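You operate a simulated robot arm through the tools that you are given. There is no shell and no other tool. Be economical: measure what you need, move in short steps, check, and stop when the job is done.

You are at the controls of a simulated two-armed robot. One attempt, no reset.

## Task
Turn the grey speed dial to 1. Open the reel door, turn the red core lock to off and shut the door again. Open the blue parts drawer, put the blue hose loop from there on the dresser shelf and shut the drawer again. Push the orange drawer shut. Take the grey film roll and leave it on the purple disc. Push the blue clamp bar shut. Do these in any order. Set down upright: grey film roll.

It is judged by the outcome, as a careful person would: the job done as asked, and still so three seconds after it is handed in. It fails if anything else is knocked over, pushed out of place, dropped, spilled or broken.

## Robot
Two 7-joint arms with fingered hands on one trunk, on a base that drives. Base frame: it is fixed to the floor where the robot stands at the start and does not move with it; the origin is under the middle of the robot, x ahead of it, y to its left, z up. Units: m, degrees, N and s.
The left shoulder is at the start at [0.06, 0.177, 1], the right one opposite. With the tool pointing down near the work surface each hand reaches from about 0.36 to 0.7 m from the robot's upright axis, wherever it stands, measured 20 degrees to its own side. Places, roughly: blue clamp bar [-1.6, -1.7, 1]; blue hose loop [1, -1.75, 0.75]; blue parts drawer [1.2, -1.7, 0.8]; dresser shelf [1.1, -1.6, 0.4]; grey film roll (7x7x8 cm) [-3.1, 0.3, 0.2]; grey speed dial [0.9, -0.2, 0.9]; orange drawer [-0.6, -2.5, 0.2]; purple disc [-1, -2.5, 1]; red core lock [0.5, -1.1, 1.1]; reel door [0.5, -0.7, 1.5]. Payload 4 kg a hand.
The tool frame of a hand sits at the grasp point between the pads (the TCP): z along the fingers, y along the line on which they close. The tips reach 0.037 m beyond it. The gripper opens to 0.124 m. The gripper's body begins 0.043 m behind the TCP. The gripper is a hand of 3 fingers: y runs from the thumb to the fingers, the wrist lies at [-0.015, -0.108, -0.202] in the tool frame, and closing takes about 1.5 s.
Orientation is that of the tool frame in the base frame, as a unit quaternion [w, x, y, z]. With the fingers straight down and the wrist toward the robot, the tool's x, y and z point along [0, 1, 0], [1, 0, 0] and [0, 0, -1] of the base frame.

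## Interface
- The arms move only by the tool move_arm. It takes "left_increments", "right_increments" or both (then of equal length, played together; a hand with none holds still); each is a list of rows, each a list of 2 entries, a list of its own where there are three numbers: the shift along the tool's x, y, z in m, then the turn, a rotation vector about the tool's x, y, z in degrees. In form: [[[dx, dy, dz], [rx, ry, rz]], ...]. A call has 1 to 10 rows; each row is the pose to reach, as a shift and turn from the pose commanded when the call began, along the tool's axes at that moment. "left_grip" and "right_grip" are, for a hand that has rows, the opening, from 0 (shut) to 1 (fully open), set as the call begins (left out, the last holds). Each row takes 0.2 s and may step no farther than 0.05 m and 8.6 degrees from the row before; otherwise, or with a gripper value out of range, the whole call is refused. Where a pose cannot be reached the arm comes as near as it can. A force on the tool above 40 N (or 10 N above the force at the start of the call, whichever is more), or a blocked arm, ends the call early, and 0.2 s more pass. Each finger travels about 0.072 m/s and halts on what it meets, pressing with about 33 N; the grip force reading is that of the motor and also rises with nothing between the fingers. The clock runs only during rows and for 0.2 s after the last one: add rows that repeat a pose to give the fingers time. It gives the time, the measured TCP pose, the force on the tool (base axes), the opening and the grip force at its end, in the units of the frame above (readings bear some noise), with the torque about the TCP (base axes, N m) and any sound that the robot's microphone picked up.
- Cameras (640 x 400 px; columns grow to the right, rows downward): "scene" is now at [0.0371, -0.0596, 1.6709]; the picture's right is [-0.67, -0.74, 0.00], its down [-0.37, 0.33, -0.87] and it looks along [0.65, -0.58, -0.50] (base axes); focal length 261 px, centre (320, 200). "left" rides on the left gripper at [-0.064, -0.076, -0.137] in its tool frame; the picture's right is [-0.84, -0.26, 0.48], its down [0.48, -0.76, 0.43] and it looks along [0.26, 0.60, 0.76] (tool axes); focal length 256 px, centre (320, 200). "right" rides on the right gripper at [0.064, -0.076, -0.137] in its tool frame; the picture's right is [-0.84, 0.26, -0.48], its down [-0.48, -0.76, 0.43] and it looks along [-0.26, 0.60, 0.76] (tool axes); focal length 256 px, centre (320, 200). There is no depth. A picture from a camera that has moved, and an enlarged one, comes with that camera's place and axes in the base frame and with its lens.
- snapshot(camera): a new picture of that camera. It takes no simulated time.
- slide_trunk(by): slides the trunk up (or, below 0, down) by that many m; the arms and the scene camera ride with it, the base frame stays. It gives what a move gives, with no picture.
- base_move(legs): drives the robot by 1 to 6 legs, each [ahead, left, turn to the left] in m, m and degrees, along the robot's own axes; the way and the turn of a leg run together, so that a leg with both is an arc; at most 1.5 m and 180 degrees a leg. The arms and the cameras ride along, it lands a little off, and it stops where it bumps. It gives what a move gives.
- hand_shape(shape, hand): the hand has 3 fingers and takes this shape, open, in about a second: jaw (thumb against the fingers, like two jaws); tri (thumb and two fingers); tip (a fingertip pinch); poke (one finger out to press); point (the index stretched); flat (the hand flat); cup (the hand cupped); fist (a fist). The gripper value then closes the fingers along that shape, each until it touches; the sizes above hold for jaw. It gives what a move gives, with no picture.
- pan_tilt(pan, tilt): turns the head with the scene camera to pan (to the left, within 86 degrees either way) and tilt (down, from -29 to 69), counted from straight ahead of the robot. It gives what a move gives.
- inspect(camera, box): a new picture of the part [left, top, right, bottom] of that camera's present view, enlarged. It takes no simulated time.
- close_job(): hands the job in; it is judged then, once.

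Go step by step. Nothing tells you exact positions but the pictures and the camera data: compare them with the known pose of the tool, close in by small moves and look again before you grip or let go. The budget is 186 turns and 174 pictures, counting those below and the enlarged ones. Unless the task says otherwise, let go and move clear before handing in.

The tools are called after ">>>" as a command line: name --argument value ..., lists and objects as JSON in quotes. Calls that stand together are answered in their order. move_arm: Moves the arms, as the interface text tells. Its arguments: {"type":"object","properties":{"left_increments":{"type":"array"},"left_grip":{"type":"number"},"right_increments":{"type":"array"},"right_grip":{"type":"number"}},"required":[]} The other tools are called the same way: slide_trunk (by) slides the trunk up or down; hand_shape (shape, hand) gives the hand a shape; base_move (legs) drives the base; pan_tilt (pan, tilt) turns the head that bears the scene camera; snapshot (camera) takes a picture; inspect (camera, box) takes an enlarged picture of a part of a camera's view; close_job () hands the job in.

At the start:

```text
time_s: 0.0
left_tool_pos: [0.5648, -0.0137, 1.3985]
left_orientation: [0.0, 0.707, 0.707, 0.0]
left_wrist_force: [0.1, 0.6, -0.8]
left_wrist_torque: [0.0, 0.01, 0.03]
left_grip_width: 0.1235
left_finger_force: 0.1
left_shape: jaw
right_tool_pos: [0.3482, -0.3873, 1.4686]
right_orientation: [0.0, 0.707, 0.707, -0.001]
right_wrist_force: [-0.9, 0.3, -0.3]
right_wrist_torque: [-0.02, 0.03, 0.03]
right_grip_width: 0.1238
right_finger_force: 0.1
right_shape: jaw
trunk travel left (down, up): [-0.525, 0.065]
robot x, y, heading: [0.0002, 0.0018, 0.1]
head pan, tilt: [-41.9, 29.7]
```

scene: 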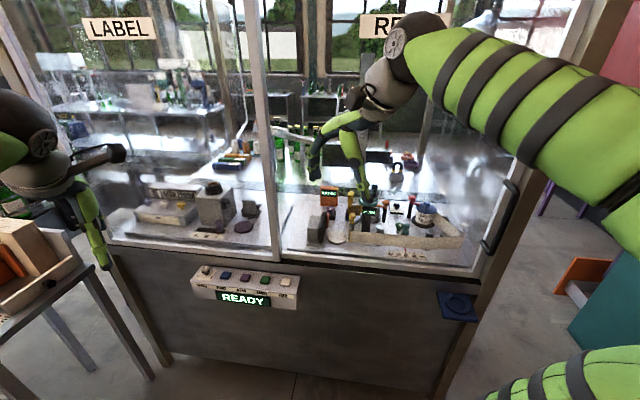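
right: 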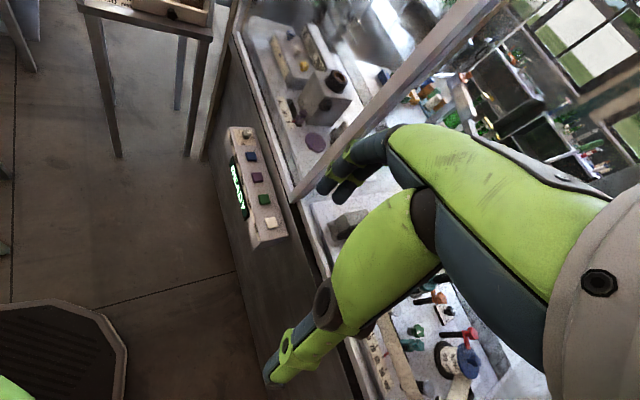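
left: 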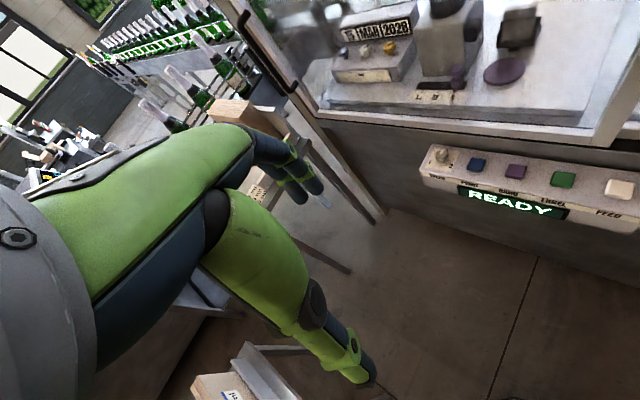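

I see a glazed labelling machine ahead to the right, with a control strip (dial and buttons) on its front. I'll look closer at the dial and the door first.

>>> inspect --camera "scene" --box '[180, 250, 310, 320]'

>>> inspect --camera "scene" --box '[280, 160, 540, 320]'

>>> inspect --camera "left" --box '[410, 130, 570, 230]'

```text
4.92 times, centred on (245, 285) of scene
camera zoom: at [0.0371, -0.0596, 1.6709], right [-0.67, -0.74, 0.0], down [-0.37, 0.33, -0.87], along [0.65, -0.58, -0.5], focal length 1286 px, centre (689, -218)
```

zoom: 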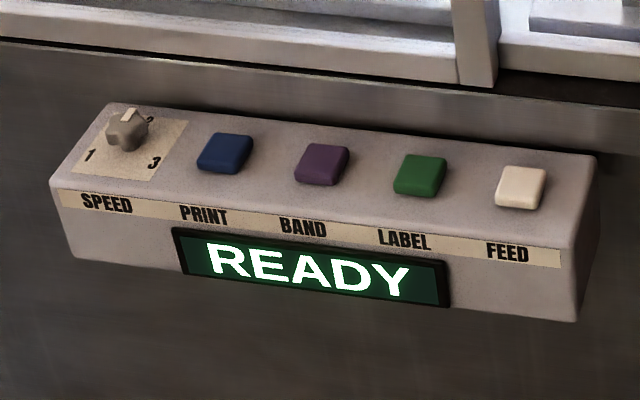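

```text
2.46 times, centred on (410, 240) of scene
camera zoom: at [0.0371, -0.0596, 1.6709], right [-0.67, -0.74, 0.0], down [-0.37, 0.33, -0.87], along [0.65, -0.58, -0.5], focal length 643 px, centre (98, 102)
```

zoom: 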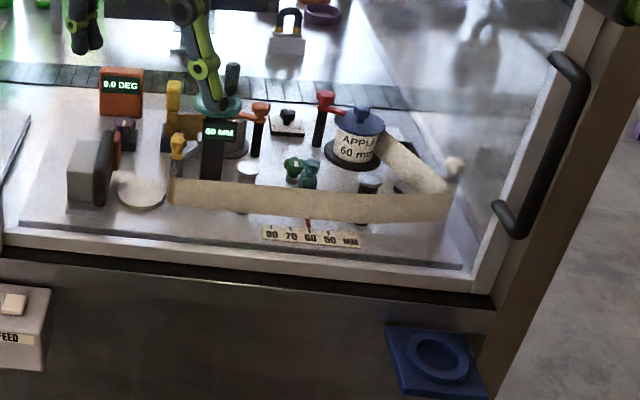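

```text
4.00 times, centred on (490, 180) of left
camera zoom: at [0.4876, -0.0778, 1.5355], right [-0.26, -0.84, -0.48], down [-0.76, 0.48, -0.43], along [0.6, 0.26, -0.76], focal length 1024 px, centre (-360, 280)
```

zoom: 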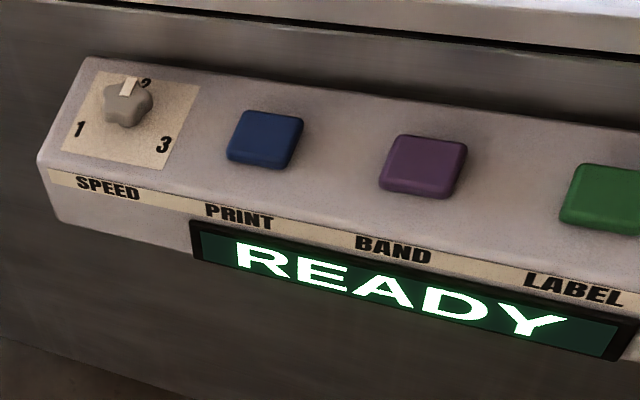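

The dial triangulates to about (0.895, -0.229, 0.92) on a machine whose front faces about heading -51°. I'll pull the left hand in, then drive to face the dial.

>>> move_arm --left_increments '[[[0.022, -0.028, 0.033], [0, 0, 0]], [[0.044, -0.055, 0.066], [0, 0, 0]], [[0.066, -0.082, 0.1], [0, 0, 0]], [[0.089, -0.11, 0.133], [0, 0, 0]], [[0.111, -0.137, 0.166], [0, 0, 0]], [[0.134, -0.165, 0.2], [0, 0, 0]]]'

>>> pan_tilt --pan 0 --tilt 40

>>> base_move --legs '[[0, 0, -51], [0.25, 0.3, 0]]'

>>> snapshot --camera "scene"

>>> snapshot --camera "left"

```text
time_s: 1.4
left_tool_pos: [0.4, 0.1228, 1.199]
left_orientation: [0.0, 0.707, 0.707, 0.0]
left_wrist_force: [0.1, -0.2, 0.9]
left_wrist_torque: [0.0, 0.0, -0.03]
left_grip_width: 0.1236
left_finger_force: 0.1
left_shape: jaw
right_tool_pos: [0.3473, -0.387, 1.4687]
right_orientation: [0.0, 0.707, 0.707, 0.0]
right_wrist_force: [-0.2, -0.2, 0.3]
right_wrist_torque: [-0.01, -0.05, 0.01]
right_grip_width: 0.1235
right_finger_force: 0.0
right_shape: jaw
trunk travel left (down, up): [-0.525, 0.065]
robot x, y, heading: [-0.0005, -0.0058, -0.1]
head pan, tilt: [-41.9, 29.7]
```

```text
time_s: 2.5
left_tool_pos: [0.4012, 0.1223, 1.2012]
left_orientation: [0.0, 0.708, 0.707, 0.0]
left_wrist_force: [0.3, -0.1, -0.5]
left_wrist_torque: [-0.04, -0.02, 0.01]
left_grip_width: 0.1236
left_finger_force: 0.0
left_shape: jaw
right_tool_pos: [0.3471, -0.3884, 1.4697]
right_orientation: [0.0, 0.706, 0.708, 0.0]
right_wrist_force: [0.1, 0.2, 0.4]
right_wrist_torque: [0.01, 0.01, 0.01]
right_grip_width: 0.1236
right_finger_force: 0.2
right_shape: jaw
trunk travel left (down, up): [-0.525, 0.065]
robot x, y, heading: [0.0016, -0.0003, 0.1]
head pan, tilt: [0.0, 40.0]
```

```text
time_s: 7.3
left_tool_pos: [0.7386, -0.2564, 1.1995]
left_orientation: [-0.001, 0.946, 0.325, 0.0]
left_wrist_force: [0.5, -0.7, -0.1]
left_wrist_torque: [-0.02, 0.03, -0.04]
left_grip_width: 0.1239
left_finger_force: 0.0
left_shape: jaw
right_tool_pos: [0.3033, -0.5273, 1.4696]
right_orientation: [0.0, 0.946, 0.325, 0.001]
right_wrist_force: [0.8, 0.9, -0.4]
right_wrist_torque: [0.03, 0.02, -0.03]
right_grip_width: 0.1236
right_finger_force: 0.0
right_shape: jaw
trunk travel left (down, up): [-0.525, 0.065]
robot x, y, heading: [0.3965, -0.0143, -52.0]
head pan, tilt: [0.0, 40.0]
```

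```text
167 pictures are left
camera scene: at [0.4286, -0.0577, 1.6551], right [-0.79, -0.62, 0.0], down [-0.4, 0.51, -0.77], along [0.47, -0.6, -0.64], focal length 261 px, centre (320, 200)
```

scene: 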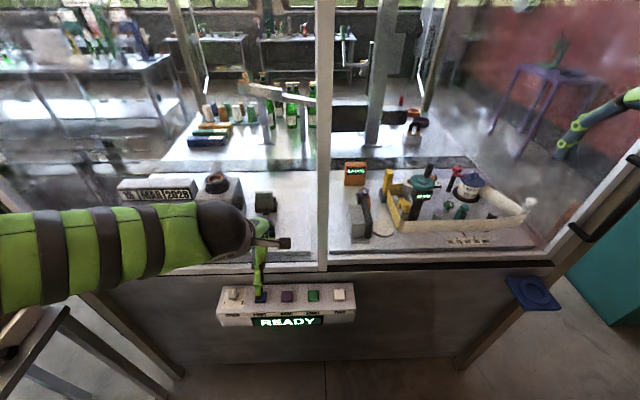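

```text
166 pictures are left
camera left: at [0.64, -0.2361, 1.3366], right [-0.82, -0.31, -0.48], down [-0.09, 0.9, -0.43], along [0.57, -0.31, -0.76], focal length 256 px, centre (320, 200)
```

left: 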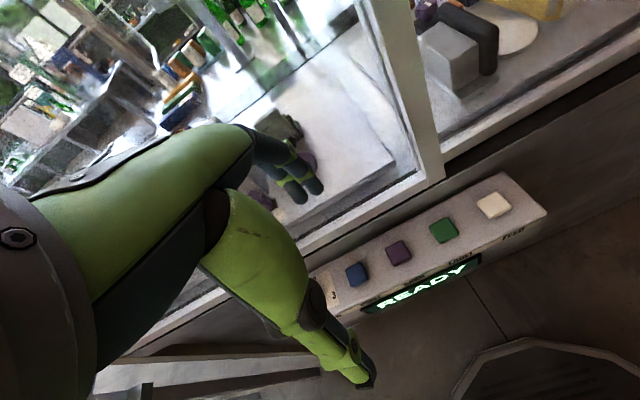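

I am facing the machine square on. Zooming on the dial and the reel station.

>>> inspect --camera "scene" --box '[212, 276, 276, 316]'

>>> inspect --camera "scene" --box '[330, 150, 570, 300]'

```text
10.00 times, centred on (244, 296) of scene
camera zoom: at [0.4286, -0.0577, 1.6551], right [-0.79, -0.62, 0.0], down [-0.4, 0.51, -0.77], along [0.47, -0.6, -0.64], focal length 2612 px, centre (1080, -760)
```

zoom: 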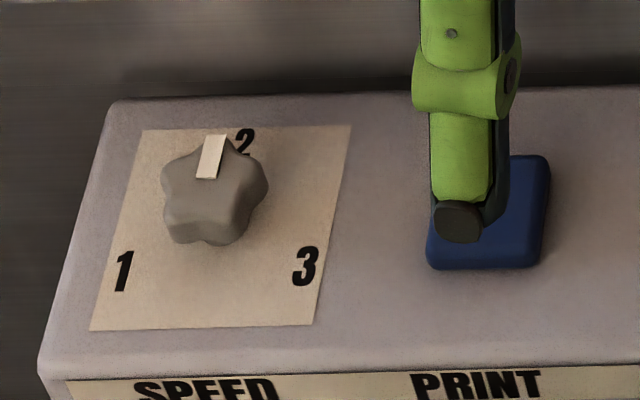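

```text
2.67 times, centred on (450, 225) of scene
camera zoom: at [0.4286, -0.0577, 1.6551], right [-0.79, -0.62, 0.0], down [-0.4, 0.51, -0.77], along [0.47, -0.6, -0.64], focal length 696 px, centre (-27, 133)
```

zoom: 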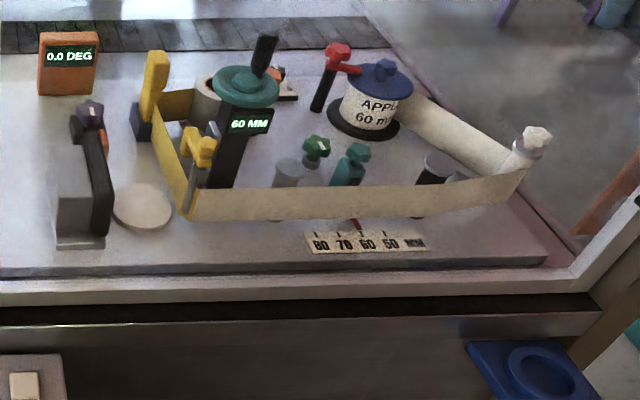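

The pointer is at 2, "1" is about 120° anticlockwise of it. I'll bring the left hand above the dial, pre-turned clockwise so it can wind back.

>>> move_arm --left_increments '[[[0.024, 0.012, 0.025], [0, 0, 8]], [[0.048, 0.024, 0.05], [0, 0, 16]], [[0.072, 0.036, 0.075], [0, 0, 24]], [[0.096, 0.048, 0.1], [0, 0, 32]], [[0.12, 0.06, 0.125], [0, 0, 40]], [[0.142, 0.072, 0.15], [0, 0, 48]], [[0.142, 0.072, 0.18], [0, 0, 56]], [[0.142, 0.072, 0.19], [0, 0, 60]]]' --left_grip 0.6

>>> snapshot --camera "scene"

>>> snapshot --camera "left"

```text
time_s: 9.1
left_tool_pos: [0.8956, -0.2253, 1.01]
left_orientation: [0.001, 0.981, -0.192, 0.0]
left_wrist_force: [0.1, 0.3, 0.1]
left_wrist_torque: [-0.03, 0.0, 0.03]
left_grip_width: 0.0746
left_finger_force: 0.1
left_shape: jaw
right_tool_pos: [0.302, -0.5268, 1.4708]
right_orientation: [0.001, 0.946, 0.325, 0.0]
right_wrist_force: [0.8, 0.2, -0.5]
right_wrist_torque: [-0.01, -0.05, 0.0]
right_grip_width: 0.1235
right_finger_force: 0.0
right_shape: jaw
trunk travel left (down, up): [-0.525, 0.065]
robot x, y, heading: [0.3956, -0.012, -52.1]
head pan, tilt: [0.0, 40.0]
```

```text
163 pictures are left
camera scene: at [0.4272, -0.057, 1.6551], right [-0.79, -0.61, 0.0], down [-0.4, 0.51, -0.77], along [0.47, -0.6, -0.64], focal length 261 px, centre (320, 200)
```

scene: 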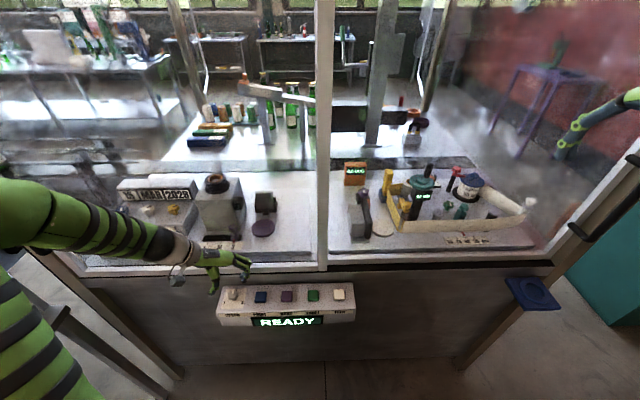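

```text
162 pictures are left
camera left: at [0.8638, -0.1311, 1.1467], right [-0.68, 0.55, -0.48], down [0.73, 0.52, -0.43], along [0.01, -0.65, -0.76], focal length 256 px, centre (320, 200)
```

left: 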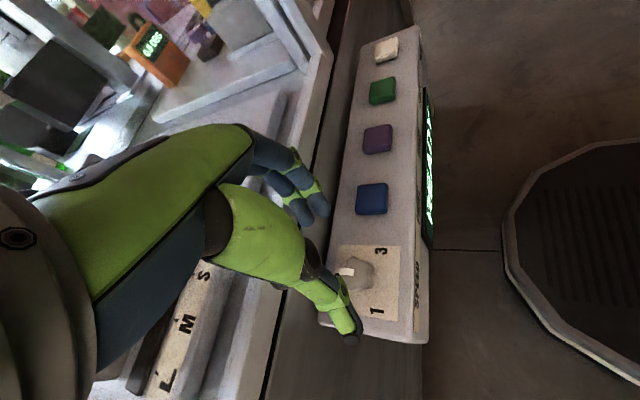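

>>> inspect --camera "left" --box '[300, 220, 428, 300]'

```text
5.00 times, centred on (364, 260) of left
camera zoom: at [0.8638, -0.1311, 1.1467], right [-0.68, 0.55, -0.48], down [0.73, 0.52, -0.43], along [0.01, -0.65, -0.76], focal length 1280 px, centre (100, -100)
```

zoom: 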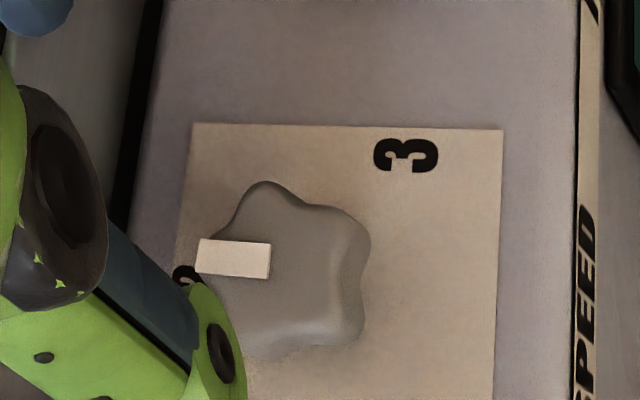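

>>> move_arm --left_increments '[[[-0.001, 0.002, 0.03], [0, 0, 0]], [[-0.0016, 0.004, 0.055], [0, 0, 0]], [[-0.0016, 0.004, 0.064], [0, 0, 0]]]'

>>> inspect --camera "scene" --box '[180, 240, 308, 320]'

>>> snapshot --camera "left"

```text
time_s: 9.9
left_tool_pos: [0.8905, -0.2281, 0.9453]
left_orientation: [0.0, 0.982, -0.19, 0.0]
left_wrist_force: [0.3, -0.3, 1.1]
left_wrist_torque: [-0.03, 0.0, 0.0]
left_grip_width: 0.0745
left_finger_force: 0.1
left_shape: jaw
right_tool_pos: [0.3022, -0.5264, 1.4694]
right_orientation: [-0.001, 0.946, 0.325, 0.0]
right_wrist_force: [0.5, -0.3, -0.1]
right_wrist_torque: [0.03, 0.0, -0.01]
right_grip_width: 0.1237
right_finger_force: 0.0
right_shape: jaw
trunk travel left (down, up): [-0.525, 0.065]
robot x, y, heading: [0.3935, -0.011, -51.9]
head pan, tilt: [0.0, 40.0]
```

```text
5.00 times, centred on (244, 280) of scene
camera zoom: at [0.4277, -0.0576, 1.6551], right [-0.79, -0.62, 0.0], down [-0.4, 0.51, -0.77], along [0.47, -0.6, -0.64], focal length 1306 px, centre (700, -200)
```

zoom: 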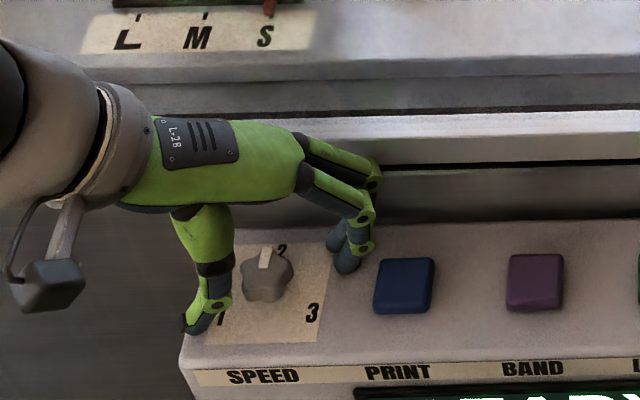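

```text
159 pictures are left
camera left: at [0.8605, -0.1344, 1.0819], right [-0.68, 0.55, -0.48], down [0.73, 0.52, -0.43], along [0.01, -0.65, -0.76], focal length 256 px, centre (320, 200)
```

left: 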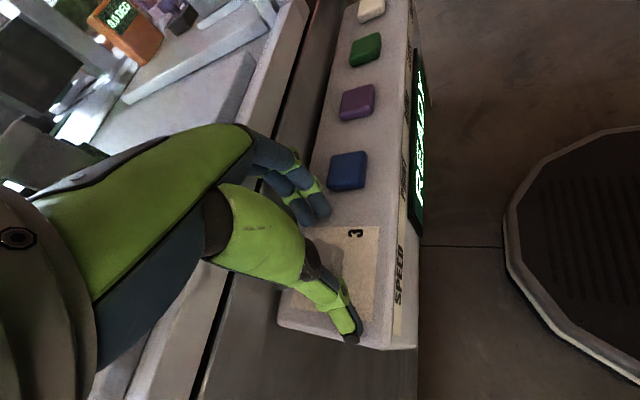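

>>> move_arm --left_increments '[[[0.004, 0, 0], [0, 0, 0]], [[0.004, 0, 0], [0, 0, 0]]]'

>>> move_arm --left_increments '[[[0, 0, 0], [0, 0, 0]], [[0, 0, 0], [0, 0, 0]], [[0, 0, 0], [0, 0, 0]], [[0, 0, 0], [0, 0, 0]]]' --left_grip 0.1

>>> inspect --camera "scene" --box '[180, 240, 308, 320]'

```text
time_s: 10.5
left_tool_pos: [0.8952, -0.2299, 0.9459]
left_orientation: [0.0, 0.982, -0.191, 0.0]
left_wrist_force: [-0.3, 0.3, 0.2]
left_wrist_torque: [-0.01, 0.02, 0.0]
left_grip_width: 0.0748
left_finger_force: 0.2
left_shape: jaw
right_tool_pos: [0.3016, -0.5271, 1.4704]
right_orientation: [0.001, 0.946, 0.325, 0.0]
right_wrist_force: [0.4, 0.3, -0.2]
right_wrist_torque: [0.03, -0.01, -0.01]
right_grip_width: 0.1234
right_finger_force: 0.0
right_shape: jaw
trunk travel left (down, up): [-0.525, 0.065]
robot x, y, heading: [0.3921, -0.012, -52.2]
head pan, tilt: [0.0, 40.0]
```

```text
time_s: 11.5
left_tool_pos: [0.8967, -0.2295, 0.9467]
left_orientation: [0.0, 0.982, -0.191, 0.001]
left_wrist_force: [3.9, 7.5, 5.9]
left_wrist_torque: [-0.04, 0.02, 0.0]
left_grip_width: 0.0334
left_finger_force: 32.8
left_shape: jaw
right_tool_pos: [0.3014, -0.5269, 1.4694]
right_orientation: [0.0, 0.946, 0.326, 0.0]
right_wrist_force: [0.2, 0.7, -1.0]
right_wrist_torque: [0.02, -0.01, -0.01]
right_grip_width: 0.1236
right_finger_force: 0.0
right_shape: jaw
trunk travel left (down, up): [-0.525, 0.065]
robot x, y, heading: [0.395, -0.0139, -51.7]
head pan, tilt: [0.0, 40.0]
```

```text
5.00 times, centred on (244, 280) of scene
camera zoom: at [0.4276, -0.0566, 1.6552], right [-0.79, -0.62, 0.0], down [-0.4, 0.51, -0.77], along [0.47, -0.6, -0.64], focal length 1306 px, centre (700, -200)
```

zoom: 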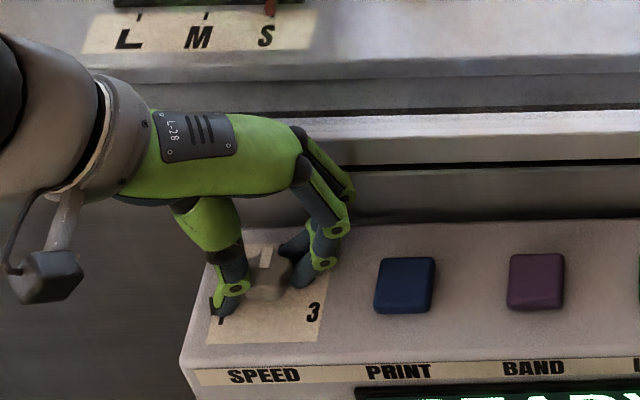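

Gripped. Turning anticlockwise (negative about the tool z).

>>> move_arm --left_increments '[[[0, 0, 0], [0, 0, -8]], [[0, 0, 0], [0, 0, -16]], [[0, 0, 0], [0, 0, -24]], [[0, 0, 0], [0, 0, -32]], [[0, 0, 0], [0, 0, -40]], [[0, 0, 0], [0, 0, -48]], [[0, 0, 0], [0, 0, -56]]]'

>>> inspect --camera "scene" --box '[180, 240, 308, 320]'

```text
time_s: 12.3
left_tool_pos: [0.8947, -0.2281, 0.9446]
left_orientation: [0.001, 1.0, -0.024, -0.005]
left_wrist_force: [3.9, 9.7, 18.4]
left_wrist_torque: [-0.01, -0.28, -0.33]
left_grip_width: 0.0322
left_finger_force: 32.6
left_shape: jaw
left hand out of reach, approached as far as the arm can: row 3
right_tool_pos: [0.3008, -0.5266, 1.4695]
right_orientation: [0.001, 0.945, 0.326, 0.0]
right_wrist_force: [0.5, 0.4, -0.2]
right_wrist_torque: [-0.03, 0.01, 0.0]
right_grip_width: 0.1238
right_finger_force: 0.0
right_shape: jaw
trunk travel left (down, up): [-0.525, 0.065]
robot x, y, heading: [0.3914, -0.0189, -52.0]
head pan, tilt: [0.0, 40.0]
stopped in row 3 (left hand): the force on the tool passed its limit at 52 N (the readings are from after the stop); the commanded pose is now the measured one
```

```text
5.00 times, centred on (244, 280) of scene
camera zoom: at [0.4266, -0.0563, 1.6553], right [-0.79, -0.61, 0.0], down [-0.39, 0.51, -0.77], along [0.47, -0.6, -0.64], focal length 1306 px, centre (700, -200)
```

zoom: 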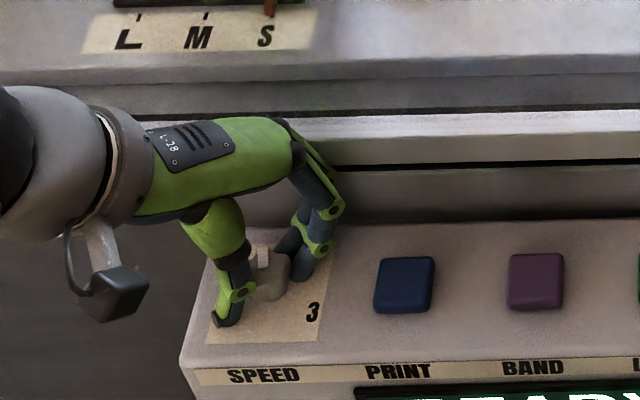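

The arm hit a reach limit. I'll open and test-turn the free hand in place to find the reachable range.

>>> move_arm --left_increments '[[[0, 0, 0], [0, 0, 0]], [[0, 0, 0], [0, 0, 0]], [[0, 0, 0], [0, 0, 0]]]' --left_grip 0.6

>>> move_arm --left_increments '[[[0, 0, -0.03], [0, 0, -8]], [[0, 0, -0.04], [0, 0, -16]], [[0, 0, -0.04], [0, 0, -24]], [[0, 0, -0.04], [0, 0, -32]], [[0, 0, -0.04], [0, 0, -40]], [[0, 0, -0.04], [0, 0, -48]], [[0, 0, -0.04], [0, 0, -56]], [[0, 0, -0.04], [0, 0, -64]], [[0, 0, -0.04], [0, 0, -72]], [[0, 0, -0.04], [0, 0, -80]]]'

>>> inspect --camera "scene" --box '[180, 240, 308, 320]'

```text
time_s: 13.1
left_tool_pos: [0.8915, -0.2257, 0.9431]
left_orientation: [-0.003, 1.0, -0.025, -0.009]
left_wrist_force: [-14.7, 30.6, -3.2]
left_wrist_torque: [-0.03, -0.09, -0.8]
left_grip_width: 0.0654
left_finger_force: 0.0
left_shape: jaw
right_tool_pos: [0.3007, -0.5236, 1.4701]
right_orientation: [0.001, 0.945, 0.326, 0.001]
right_wrist_force: [0.3, 0.0, -0.7]
right_wrist_torque: [-0.03, 0.01, -0.02]
right_grip_width: 0.1237
right_finger_force: 0.0
right_shape: jaw
trunk travel left (down, up): [-0.525, 0.065]
robot x, y, heading: [0.3953, -0.0141, -52.0]
head pan, tilt: [0.0, 40.0]
```

```text
time_s: 13.7
left_tool_pos: [0.8839, -0.2211, 0.9764]
left_orientation: [-0.009, 0.996, 0.086, -0.012]
left_wrist_force: [-26.9, 24.5, 4.9]
left_wrist_torque: [-0.66, -0.46, -1.44]
left_grip_width: 0.0672
left_finger_force: 0.0
left_shape: jaw
right_tool_pos: [0.2999, -0.5238, 1.4713]
right_orientation: [0.001, 0.946, 0.324, 0.001]
right_wrist_force: [0.2, 0.4, 0.9]
right_wrist_torque: [0.02, 0.05, 0.02]
right_grip_width: 0.1237
right_finger_force: 0.0
right_shape: jaw
trunk travel left (down, up): [-0.525, 0.065]
robot x, y, heading: [0.3938, -0.0152, -52.1]
head pan, tilt: [0.0, 40.0]
stopped in row 2 (left hand): the force on the tool passed its limit at 48 N (the readings are from after the stop); the commanded pose is now the measured one
```

```text
5.00 times, centred on (244, 280) of scene
camera zoom: at [0.4246, -0.0538, 1.6556], right [-0.79, -0.61, 0.0], down [-0.39, 0.51, -0.77], along [0.47, -0.61, -0.64], focal length 1306 px, centre (700, -200)
```

zoom: 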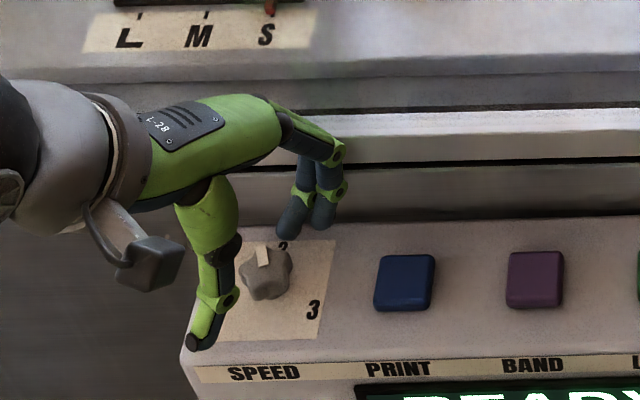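

>>> inspect --camera "scene" --box '[212, 276, 276, 316]'

>>> snapshot --camera "left"

```text
10.00 times, centred on (244, 296) of scene
camera zoom: at [0.4246, -0.0538, 1.6556], right [-0.79, -0.61, 0.0], down [-0.39, 0.51, -0.77], along [0.47, -0.61, -0.64], focal length 2612 px, centre (1080, -760)
```

zoom: 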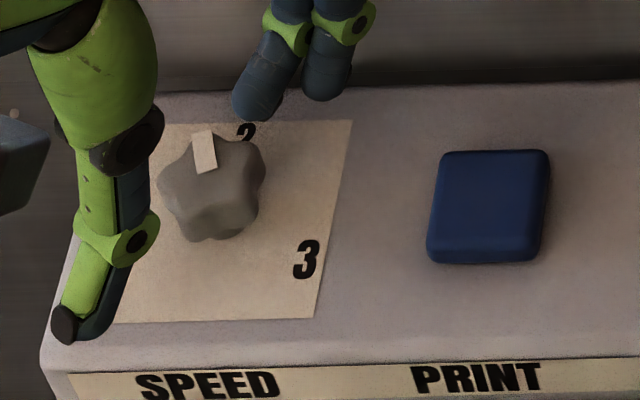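

```text
154 pictures are left
camera left: at [0.8111, -0.1598, 1.1164], right [-0.88, 0.12, -0.46], down [0.34, 0.84, -0.43], along [0.33, -0.53, -0.78], focal length 256 px, centre (320, 200)
```

left: 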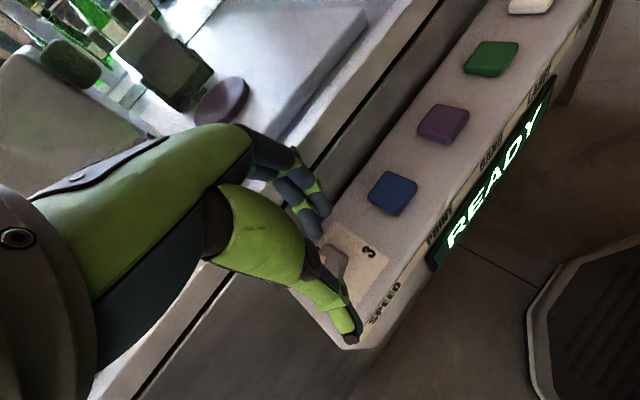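

The knob turned about 20° and stays put, so I can ratchet it: the knuckles touch the machine frame, so each stroke must stay on the far side of that. Lifting and winding back clockwise.

>>> move_arm --left_increments '[[[0.002, 0, -0.02], [0, 0, 8]], [[0.004, 0.002, -0.025], [0, 0, 16]], [[0.006, 0.004, -0.025], [0, 0, 24]], [[0.008, 0.006, -0.025], [0, 0, 32]], [[0.01, 0.008, -0.025], [0, 0, 40]], [[0.0106, 0.009, -0.025], [0, 0, 48]], [[0.0106, 0.009, -0.025], [0, 0, 56]], [[0.0106, 0.009, -0.025], [0, 0, 64]], [[0.0106, 0.009, -0.025], [0, 0, 72]], [[0.0106, 0.009, -0.025], [0, 0, 77]]]' --left_grip 0.5

>>> inspect --camera "scene" --box '[148, 220, 308, 320]'

```text
time_s: 14.3
left_tool_pos: [0.8845, -0.2291, 1.0022]
left_orientation: [0.011, 0.998, 0.031, -0.053]
left_wrist_force: [-16.3, 26.8, -2.9]
left_wrist_torque: [-0.17, -0.22, -0.74]
left_grip_width: 0.0542
left_finger_force: 0.1
left_shape: jaw
left hand out of reach, approached as far as the arm can: row 1
right_tool_pos: [0.3002, -0.5242, 1.4703]
right_orientation: [0.002, 0.946, 0.325, 0.0]
right_wrist_force: [-0.3, -0.4, 0.0]
right_wrist_torque: [0.04, -0.02, -0.01]
right_grip_width: 0.1238
right_finger_force: 0.1
right_shape: jaw
trunk travel left (down, up): [-0.525, 0.065]
robot x, y, heading: [0.3936, -0.0128, -52.0]
head pan, tilt: [0.0, 40.0]
stopped in row 3 (left hand): the force on the tool passed its limit at 50 N (the readings are from after the stop); the commanded pose is now the measured one
```

```text
4.00 times, centred on (228, 270) of scene
camera zoom: at [0.4246, -0.0536, 1.6554], right [-0.79, -0.62, 0.0], down [-0.39, 0.51, -0.77], along [0.47, -0.6, -0.64], focal length 1045 px, centre (688, -80)
```

zoom: 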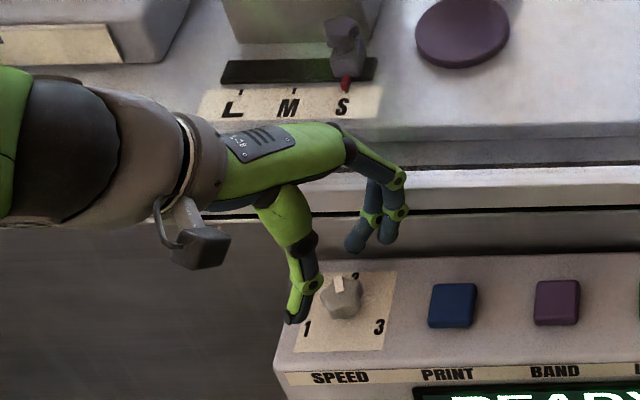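

>>> move_arm --left_increments '[[[-0.017, -0.025, -0.01], [0, 0, 0]], [[-0.035, -0.05, -0.02], [0, 0, 0]], [[-0.035, -0.05, -0.02], [0, 0, 0]]]'

```text
time_s: 15.1
left_tool_pos: [0.8548, -0.1879, 1.0251]
left_orientation: [0.012, 0.998, 0.032, -0.051]
left_wrist_force: [-0.6, 0.0, -0.1]
left_wrist_torque: [0.02, 0.0, -0.01]
left_grip_width: 0.0622
left_finger_force: 0.0
left_shape: jaw
right_tool_pos: [0.301, -0.5266, 1.4701]
right_orientation: [-0.001, 0.946, 0.324, 0.0]
right_wrist_force: [0.2, -0.5, -0.2]
right_wrist_torque: [0.04, 0.05, -0.03]
right_grip_width: 0.1235
right_finger_force: 0.1
right_shape: jaw
trunk travel left (down, up): [-0.525, 0.065]
robot x, y, heading: [0.3934, -0.0143, -52.2]
head pan, tilt: [0.0, 40.0]
```

>>> move_arm --left_increments '[[[0, 0, 0], [1.2, 5.9, 0]]]'

>>> move_arm --left_increments '[[[0, 0, 0], [0, 0, 8]], [[0, 0, 0], [0, 0, 16]], [[0, 0, 0], [0, 0, 24]], [[0, 0, 0], [0, 0, 32]], [[0, 0, 0], [0, 0, 40]], [[0, 0, 0], [0, 0, 48]], [[0.01, 0.01, 0.01], [0, 0, 54]], [[0.03, 0.03, 0.02], [0, 0, 60]], [[0.0384, 0.0426, 0.025], [0, 0, 64]], [[0.0384, 0.0426, 0.025], [0, 0, 64]]]'

>>> inspect --camera "scene" --box '[148, 220, 308, 320]'

>>> snapshot --camera "left"

```text
time_s: 15.5
left_tool_pos: [0.8553, -0.1868, 1.0251]
left_orientation: [-0.001, 1.0, 0.031, -0.001]
left_wrist_force: [0.0, 0.7, -0.4]
left_wrist_torque: [0.01, 0.01, 0.01]
left_grip_width: 0.0624
left_finger_force: 0.0
left_shape: jaw
right_tool_pos: [0.3016, -0.5279, 1.4696]
right_orientation: [0.0, 0.946, 0.325, 0.0]
right_wrist_force: [0.1, 0.3, 0.1]
right_wrist_torque: [-0.01, -0.02, 0.03]
right_grip_width: 0.1235
right_finger_force: 0.0
right_shape: jaw
trunk travel left (down, up): [-0.525, 0.065]
robot x, y, heading: [0.3973, -0.0146, -52.2]
head pan, tilt: [0.0, 40.0]
```

```text
time_s: 17.7
left_tool_pos: [0.8874, -0.2127, 1.0037]
left_orientation: [0.001, 0.865, -0.501, 0.001]
left_wrist_force: [0.2, 1.0, -0.2]
left_wrist_torque: [0.02, 0.02, -0.03]
left_grip_width: 0.0619
left_finger_force: 0.0
left_shape: jaw
right_tool_pos: [0.2939, -0.5151, 1.4726]
right_orientation: [0.005, 0.945, 0.327, 0.002]
right_wrist_force: [1.3, 0.3, -0.5]
right_wrist_torque: [0.03, 0.01, 0.01]
right_grip_width: 0.1237
right_finger_force: 0.0
right_shape: jaw
trunk travel left (down, up): [-0.525, 0.065]
robot x, y, heading: [0.39, -0.0139, -51.7]
head pan, tilt: [0.0, 40.0]
```

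```text
4.00 times, centred on (228, 270) of scene
camera zoom: at [0.417, -0.0433, 1.6557], right [-0.79, -0.62, 0.0], down [-0.39, 0.5, -0.77], along [0.48, -0.61, -0.64], focal length 1045 px, centre (688, -80)
```

zoom: 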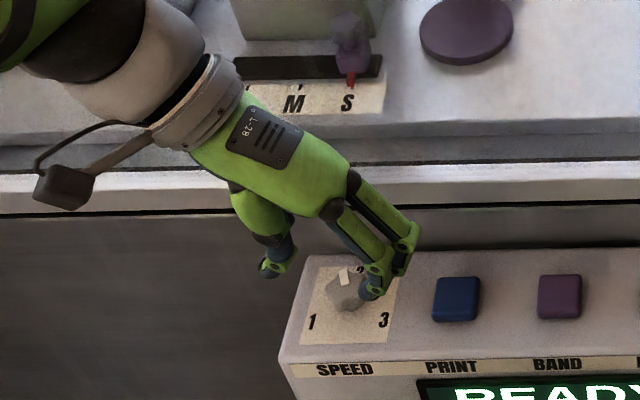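

```text
151 pictures are left
camera left: at [0.9204, -0.1197, 1.14], right [-0.2, 0.85, -0.48], down [0.9, -0.04, -0.44], along [-0.39, -0.52, -0.76], focal length 256 px, centre (320, 200)
```

left: 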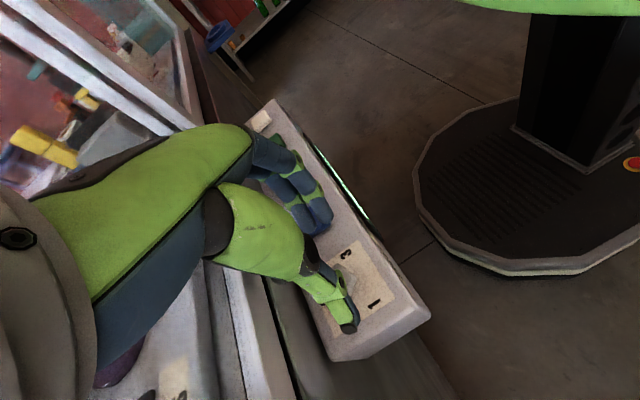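

The forearm was leaning on the machine, so vertical strokes there are cramped. I'll retreat, back the base slightly, and come at the dial with the hand leaning outward about 25° so knuckles and wrist stay clear.

>>> move_arm --left_increments '[[[-0.04, 0.006, -0.02], [0, 0, 0]], [[-0.08, 0.012, -0.04], [0, 0, -8]], [[-0.1, 0.015, -0.05], [0, 0, -16]], [[-0.1, 0.015, -0.05], [0, 0, -24]], [[-0.1, 0.015, -0.05], [0, 0, -32]], [[-0.1, 0.015, -0.05], [0, 0, -40]], [[-0.1, 0.015, -0.05], [0, 0, -48]], [[-0.1, 0.015, -0.05], [0, 0, -56]], [[-0.1, 0.015, -0.05], [0, 0, -64]], [[-0.1, 0.015, -0.05], [0, 0, -72]]]'

>>> base_move --legs '[[-0.08, 0.05, 0]]'

>>> move_arm --left_increments '[[[0, 0, 0], [0, 0, -8]], [[0, 0, 0], [0, 0, -16]], [[0, 0, 0], [0, 0, -24]], [[0, 0, 0], [0, 0, -26]]]'

>>> move_arm --left_increments '[[[0, 0, 0], [-8, 0, 0]], [[0, 0, 0], [-16, 0, 0]], [[0, 0, 0], [-25, 0, 0]], [[0, 0, 0], [-25, 0, 0]]]'

```text
time_s: 19.9
left_tool_pos: [0.8622, -0.1654, 1.0634]
left_orientation: [-0.002, 0.995, 0.101, -0.003]
left_wrist_force: [0.3, 0.0, 0.5]
left_wrist_torque: [0.0, 0.0, 0.0]
left_grip_width: 0.0619
left_finger_force: 0.0
left_shape: jaw
left hand out of reach, approached as far as the arm can: row 8, 9, 10
right_tool_pos: [0.3015, -0.5271, 1.4689]
right_orientation: [0.0, 0.946, 0.325, 0.001]
right_wrist_force: [-0.9, 0.6, -0.5]
right_wrist_torque: [0.01, -0.02, 0.0]
right_grip_width: 0.1235
right_finger_force: 0.0
right_shape: jaw
trunk travel left (down, up): [-0.525, 0.065]
robot x, y, heading: [0.3944, -0.0176, -52.1]
head pan, tilt: [0.0, 40.0]
```

```text
time_s: 21.0
left_tool_pos: [0.8518, -0.0696, 1.0641]
left_orientation: [-0.001, 0.995, 0.101, -0.003]
left_wrist_force: [0.3, 0.5, 1.4]
left_wrist_torque: [-0.04, 0.04, 0.01]
left_grip_width: 0.0621
left_finger_force: 0.0
left_shape: jaw
right_tool_pos: [0.2895, -0.4296, 1.4711]
right_orientation: [0.001, 0.946, 0.324, 0.0]
right_wrist_force: [-0.8, 0.5, 0.4]
right_wrist_torque: [-0.03, 0.03, -0.02]
right_grip_width: 0.1237
right_finger_force: 0.2
right_shape: jaw
trunk travel left (down, up): [-0.525, 0.065]
robot x, y, heading: [0.384, 0.0756, -52.0]
head pan, tilt: [0.0, 40.0]
```

```text
time_s: 22.0
left_tool_pos: [0.8736, -0.0868, 1.0738]
left_orientation: [-0.003, 0.947, 0.322, -0.003]
left_wrist_force: [0.1, 0.5, 0.0]
left_wrist_torque: [-0.03, 0.03, 0.0]
left_grip_width: 0.0623
left_finger_force: 0.0
left_shape: jaw
left hand out of reach, approached as far as the arm can: row 1, 2, 3, 4
right_tool_pos: [0.292, -0.4311, 1.4697]
right_orientation: [0.0, 0.946, 0.324, -0.001]
right_wrist_force: [0.3, 0.1, -0.6]
right_wrist_torque: [0.02, 0.0, -0.01]
right_grip_width: 0.1238
right_finger_force: 0.0
right_shape: jaw
trunk travel left (down, up): [-0.525, 0.065]
robot x, y, heading: [0.3843, 0.0799, -52.3]
head pan, tilt: [0.0, 40.0]
```

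```text
refused: row 3 steps farther than a row can; nothing moved
```

>>> move_arm --left_increments '[[[-0.023, 0.025, 0.021], [-8, 0, 0]], [[-0.046, 0.05, 0.042], [-16, 0, 0]], [[-0.069, 0.076, 0.064], [-24, 0, 0]], [[-0.069, 0.076, 0.064], [-24, 0, 0]]]'

>>> move_arm --left_increments '[[[0, 0, 0], [0, 0, 8]], [[0, 0, 0], [0, 0, 16]], [[0, 0, 0], [0, 0, 24]], [[0, 0, 0], [0, 0, 32]], [[0, 0, 0], [0, 0, 40]], [[0, 0, 0], [0, 0, 45]], [[0, 0, 0], [0, 0, 45]]]'

>>> inspect --camera "scene" --box '[148, 200, 308, 300]'

>>> snapshot --camera "left"

```text
time_s: 23.0
left_tool_pos: [0.8766, -0.2127, 1.0101]
left_orientation: [0.196, 0.927, 0.314, 0.066]
left_wrist_force: [-0.5, 0.9, -0.5]
left_wrist_torque: [0.01, -0.01, -0.03]
left_grip_width: 0.0623
left_finger_force: 0.0
left_shape: jaw
left hand out of reach, approached as far as the arm can: row 1, 2, 3, 4
right_tool_pos: [0.2885, -0.4314, 1.4693]
right_orientation: [0.002, 0.946, 0.325, 0.0]
right_wrist_force: [-1.0, 0.6, -0.9]
right_wrist_torque: [0.05, -0.04, 0.01]
right_grip_width: 0.1235
right_finger_force: 0.0
right_shape: jaw
trunk travel left (down, up): [-0.525, 0.065]
robot x, y, heading: [0.3835, 0.0819, -52.2]
head pan, tilt: [0.0, 40.0]
```

```text
time_s: 24.6
left_tool_pos: [0.8807, -0.2123, 1.0096]
left_orientation: [0.155, 0.977, -0.064, 0.135]
left_wrist_force: [-0.3, 1.1, -0.2]
left_wrist_torque: [0.0, -0.01, -0.04]
left_grip_width: 0.0621
left_finger_force: 0.0
left_shape: jaw
right_tool_pos: [0.2903, -0.4316, 1.4692]
right_orientation: [0.001, 0.946, 0.325, 0.0]
right_wrist_force: [0.6, 0.5, -0.4]
right_wrist_torque: [0.0, -0.03, -0.03]
right_grip_width: 0.1238
right_finger_force: 0.0
right_shape: jaw
trunk travel left (down, up): [-0.525, 0.065]
robot x, y, heading: [0.3828, 0.0825, -52.0]
head pan, tilt: [0.0, 40.0]
```

```text
4.00 times, centred on (228, 250) of scene
camera zoom: at [0.4159, 0.0367, 1.6551], right [-0.79, -0.61, 0.0], down [-0.4, 0.51, -0.77], along [0.47, -0.6, -0.64], focal length 1045 px, centre (688, 0)
```

zoom: 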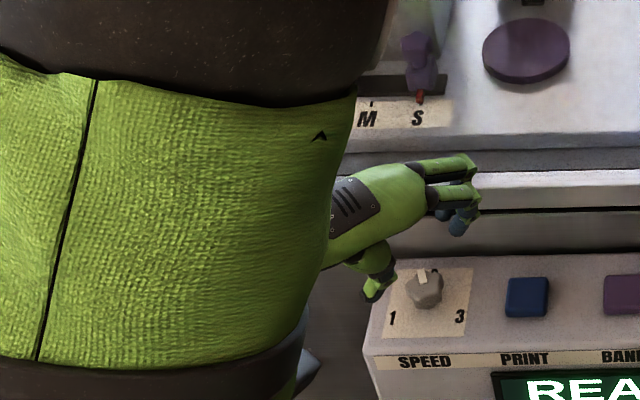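

```text
149 pictures are left
camera left: at [0.7975, -0.0917, 1.095], right [-0.64, 0.16, -0.75], down [0.69, 0.54, -0.48], along [0.33, -0.83, -0.45], focal length 256 px, centre (320, 200)
```

left: 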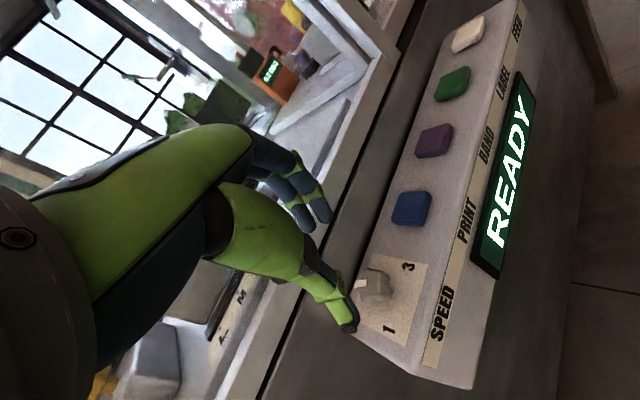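

>>> move_arm --left_increments '[[[-0.005, -0.007, 0.03], [0, 0, 0]], [[-0.0104, -0.0141, 0.0598], [0, 0, 0]], [[-0.0104, -0.0141, 0.0598], [0, 0, 0]]]'

>>> inspect --camera "scene" --box '[204, 240, 300, 300]'

>>> inspect --camera "left" --box '[240, 160, 460, 360]'

```text
time_s: 25.4
left_tool_pos: [0.8879, -0.218, 0.9508]
left_orientation: [0.156, 0.976, -0.062, 0.136]
left_wrist_force: [-1.8, -1.5, 6.4]
left_wrist_torque: [0.15, -0.03, 0.0]
left_grip_width: 0.0606
left_finger_force: 0.2
left_shape: jaw
right_tool_pos: [0.2894, -0.4323, 1.4704]
right_orientation: [0.001, 0.946, 0.325, 0.0]
right_wrist_force: [-0.2, 0.4, -1.4]
right_wrist_torque: [-0.01, 0.0, -0.01]
right_grip_width: 0.1237
right_finger_force: 0.1
right_shape: jaw
trunk travel left (down, up): [-0.525, 0.065]
robot x, y, heading: [0.3787, 0.0799, -52.1]
head pan, tilt: [0.0, 40.0]
```

```text
6.67 times, centred on (252, 270) of scene
camera zoom: at [0.4155, 0.0375, 1.6554], right [-0.79, -0.61, 0.0], down [-0.4, 0.51, -0.77], along [0.47, -0.6, -0.64], focal length 1741 px, centre (773, -267)
```

zoom: 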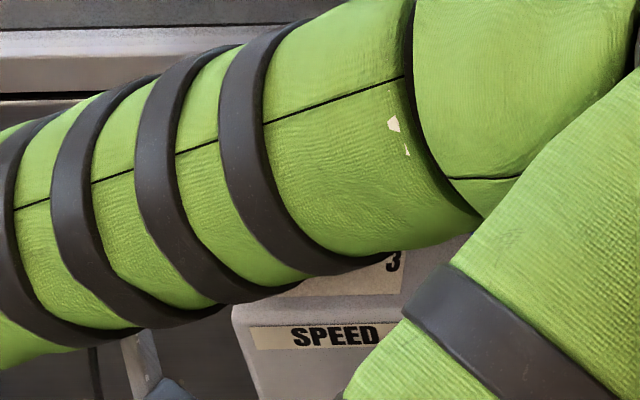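

```text
2.00 times, centred on (350, 260) of left
camera zoom: at [0.8041, -0.0971, 1.0357], right [-0.64, 0.15, -0.75], down [0.69, 0.54, -0.48], along [0.33, -0.83, -0.45], focal length 512 px, centre (260, 80)
```

zoom: 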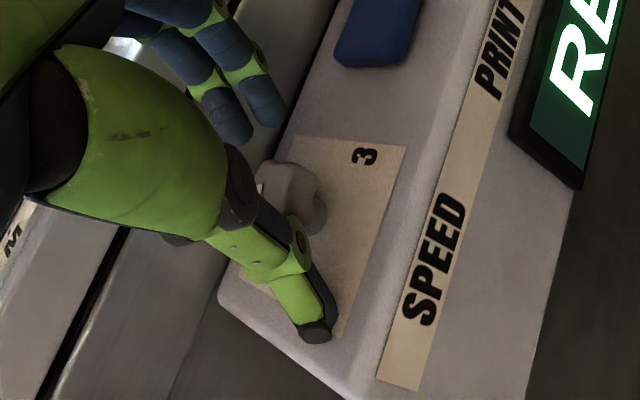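

Knob sits between thumb and fingers; grip and turn.

>>> move_arm --left_increments '[[[0, 0, -0.003], [0, 0, 0]], [[0, 0, -0.003], [0, 0, 0]], [[0, 0, -0.003], [0, 0, 0]], [[0, 0, -0.003], [0, 0, 0]]]' --left_grip 0.1

>>> move_arm --left_increments '[[[0, 0, 0], [0, 0, -8]], [[0, 0, 0], [0, 0, -16]], [[0, 0, 0], [0, 0, -24]], [[0, 0, 0], [0, 0, -32]], [[0, 0, 0], [0, 0, -40]], [[0, 0, 0], [0, 0, -48]], [[0, 0, 0], [0, 0, -56]]]'

>>> inspect --camera "left" --box '[240, 160, 460, 360]'

>>> snapshot --camera "scene"

```text
time_s: 26.4
left_tool_pos: [0.8868, -0.2159, 0.9508]
left_orientation: [0.155, 0.977, -0.063, 0.134]
left_wrist_force: [-2.9, 2.1, -3.1]
left_wrist_torque: [0.09, 0.09, -0.02]
left_grip_width: 0.0252
left_finger_force: 33.3
left_shape: jaw
right_tool_pos: [0.291, -0.4314, 1.4691]
right_orientation: [0.0, 0.946, 0.325, 0.001]
right_wrist_force: [0.2, -0.2, -0.2]
right_wrist_torque: [-0.01, 0.01, 0.04]
right_grip_width: 0.1238
right_finger_force: 0.2
right_shape: jaw
trunk travel left (down, up): [-0.525, 0.065]
robot x, y, heading: [0.385, 0.0798, -52.4]
head pan, tilt: [0.0, 40.0]
```

```text
time_s: 28.0
left_tool_pos: [0.886, -0.217, 0.9503]
left_orientation: [0.2, 0.892, 0.402, 0.046]
left_wrist_force: [-12.6, -5.1, -5.6]
left_wrist_torque: [0.49, 0.49, -0.18]
left_grip_width: 0.0229
left_finger_force: 33.1
left_shape: jaw
right_tool_pos: [0.2898, -0.4326, 1.4701]
right_orientation: [0.0, 0.946, 0.324, 0.0]
right_wrist_force: [0.0, -0.3, 0.5]
right_wrist_torque: [-0.01, 0.01, 0.0]
right_grip_width: 0.1234
right_finger_force: 0.1
right_shape: jaw
trunk travel left (down, up): [-0.525, 0.065]
robot x, y, heading: [0.3809, 0.0803, -52.0]
head pan, tilt: [0.0, 40.0]
```

```text
2.00 times, centred on (350, 260) of left
camera zoom: at [0.7545, -0.1763, 1.051], right [-0.62, -0.62, -0.48], down [-0.1, 0.67, -0.74], along [0.77, -0.41, -0.48], focal length 512 px, centre (260, 80)
```

zoom: 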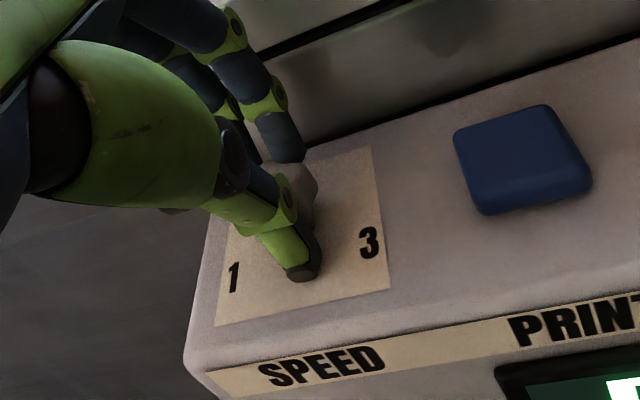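

```text
145 pictures are left
camera scene: at [0.415, 0.0355, 1.655], right [-0.79, -0.61, 0.0], down [-0.39, 0.51, -0.77], along [0.47, -0.6, -0.64], focal length 261 px, centre (320, 200)
```

scene: 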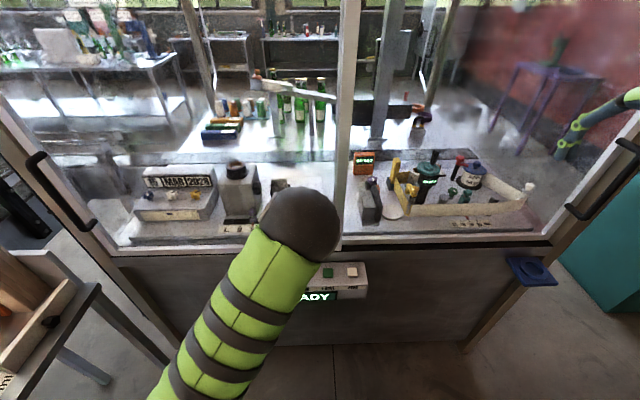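

No reach problem now; continuing the same stroke.

>>> move_arm --left_increments '[[[0, 0, 0], [0, 0, -8]], [[0, 0, 0], [0, 0, -16]], [[0, 0, 0], [0, 0, -24]], [[0, 0, 0], [0, 0, -32]], [[0, 0, 0], [0, 0, -40]]]'

>>> inspect --camera "left" --box '[240, 160, 460, 360]'

```text
time_s: 29.2
left_tool_pos: [0.8839, -0.2195, 0.9501]
left_orientation: [0.204, 0.7, 0.683, -0.026]
left_wrist_force: [-12.0, -18.0, -9.0]
left_wrist_torque: [-0.03, 0.03, -0.42]
left_grip_width: 0.0243
left_finger_force: 33.2
left_shape: jaw
right_tool_pos: [0.2906, -0.4359, 1.4688]
right_orientation: [0.0, 0.946, 0.324, 0.0]
right_wrist_force: [0.3, -0.4, 1.1]
right_wrist_torque: [0.02, 0.01, 0.01]
right_grip_width: 0.1237
right_finger_force: 0.1
right_shape: jaw
trunk travel left (down, up): [-0.525, 0.065]
robot x, y, heading: [0.3852, 0.0825, -52.2]
head pan, tilt: [0.0, 40.0]
```

```text
2.00 times, centred on (350, 260) of left
camera zoom: at [0.773, -0.2375, 1.0768], right [-0.19, -0.95, -0.24], down [-0.6, 0.3, -0.74], along [0.78, 0.01, -0.63], focal length 512 px, centre (260, 80)
```

zoom: 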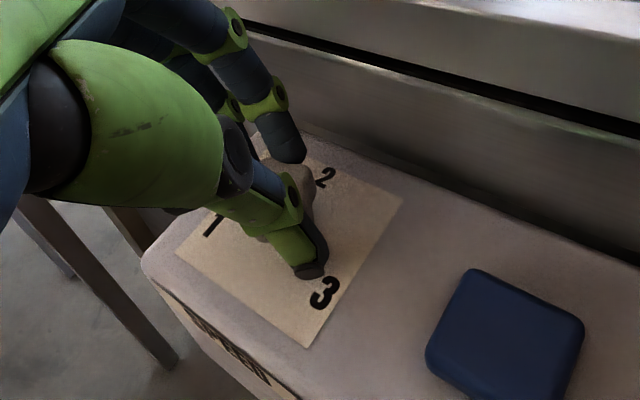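

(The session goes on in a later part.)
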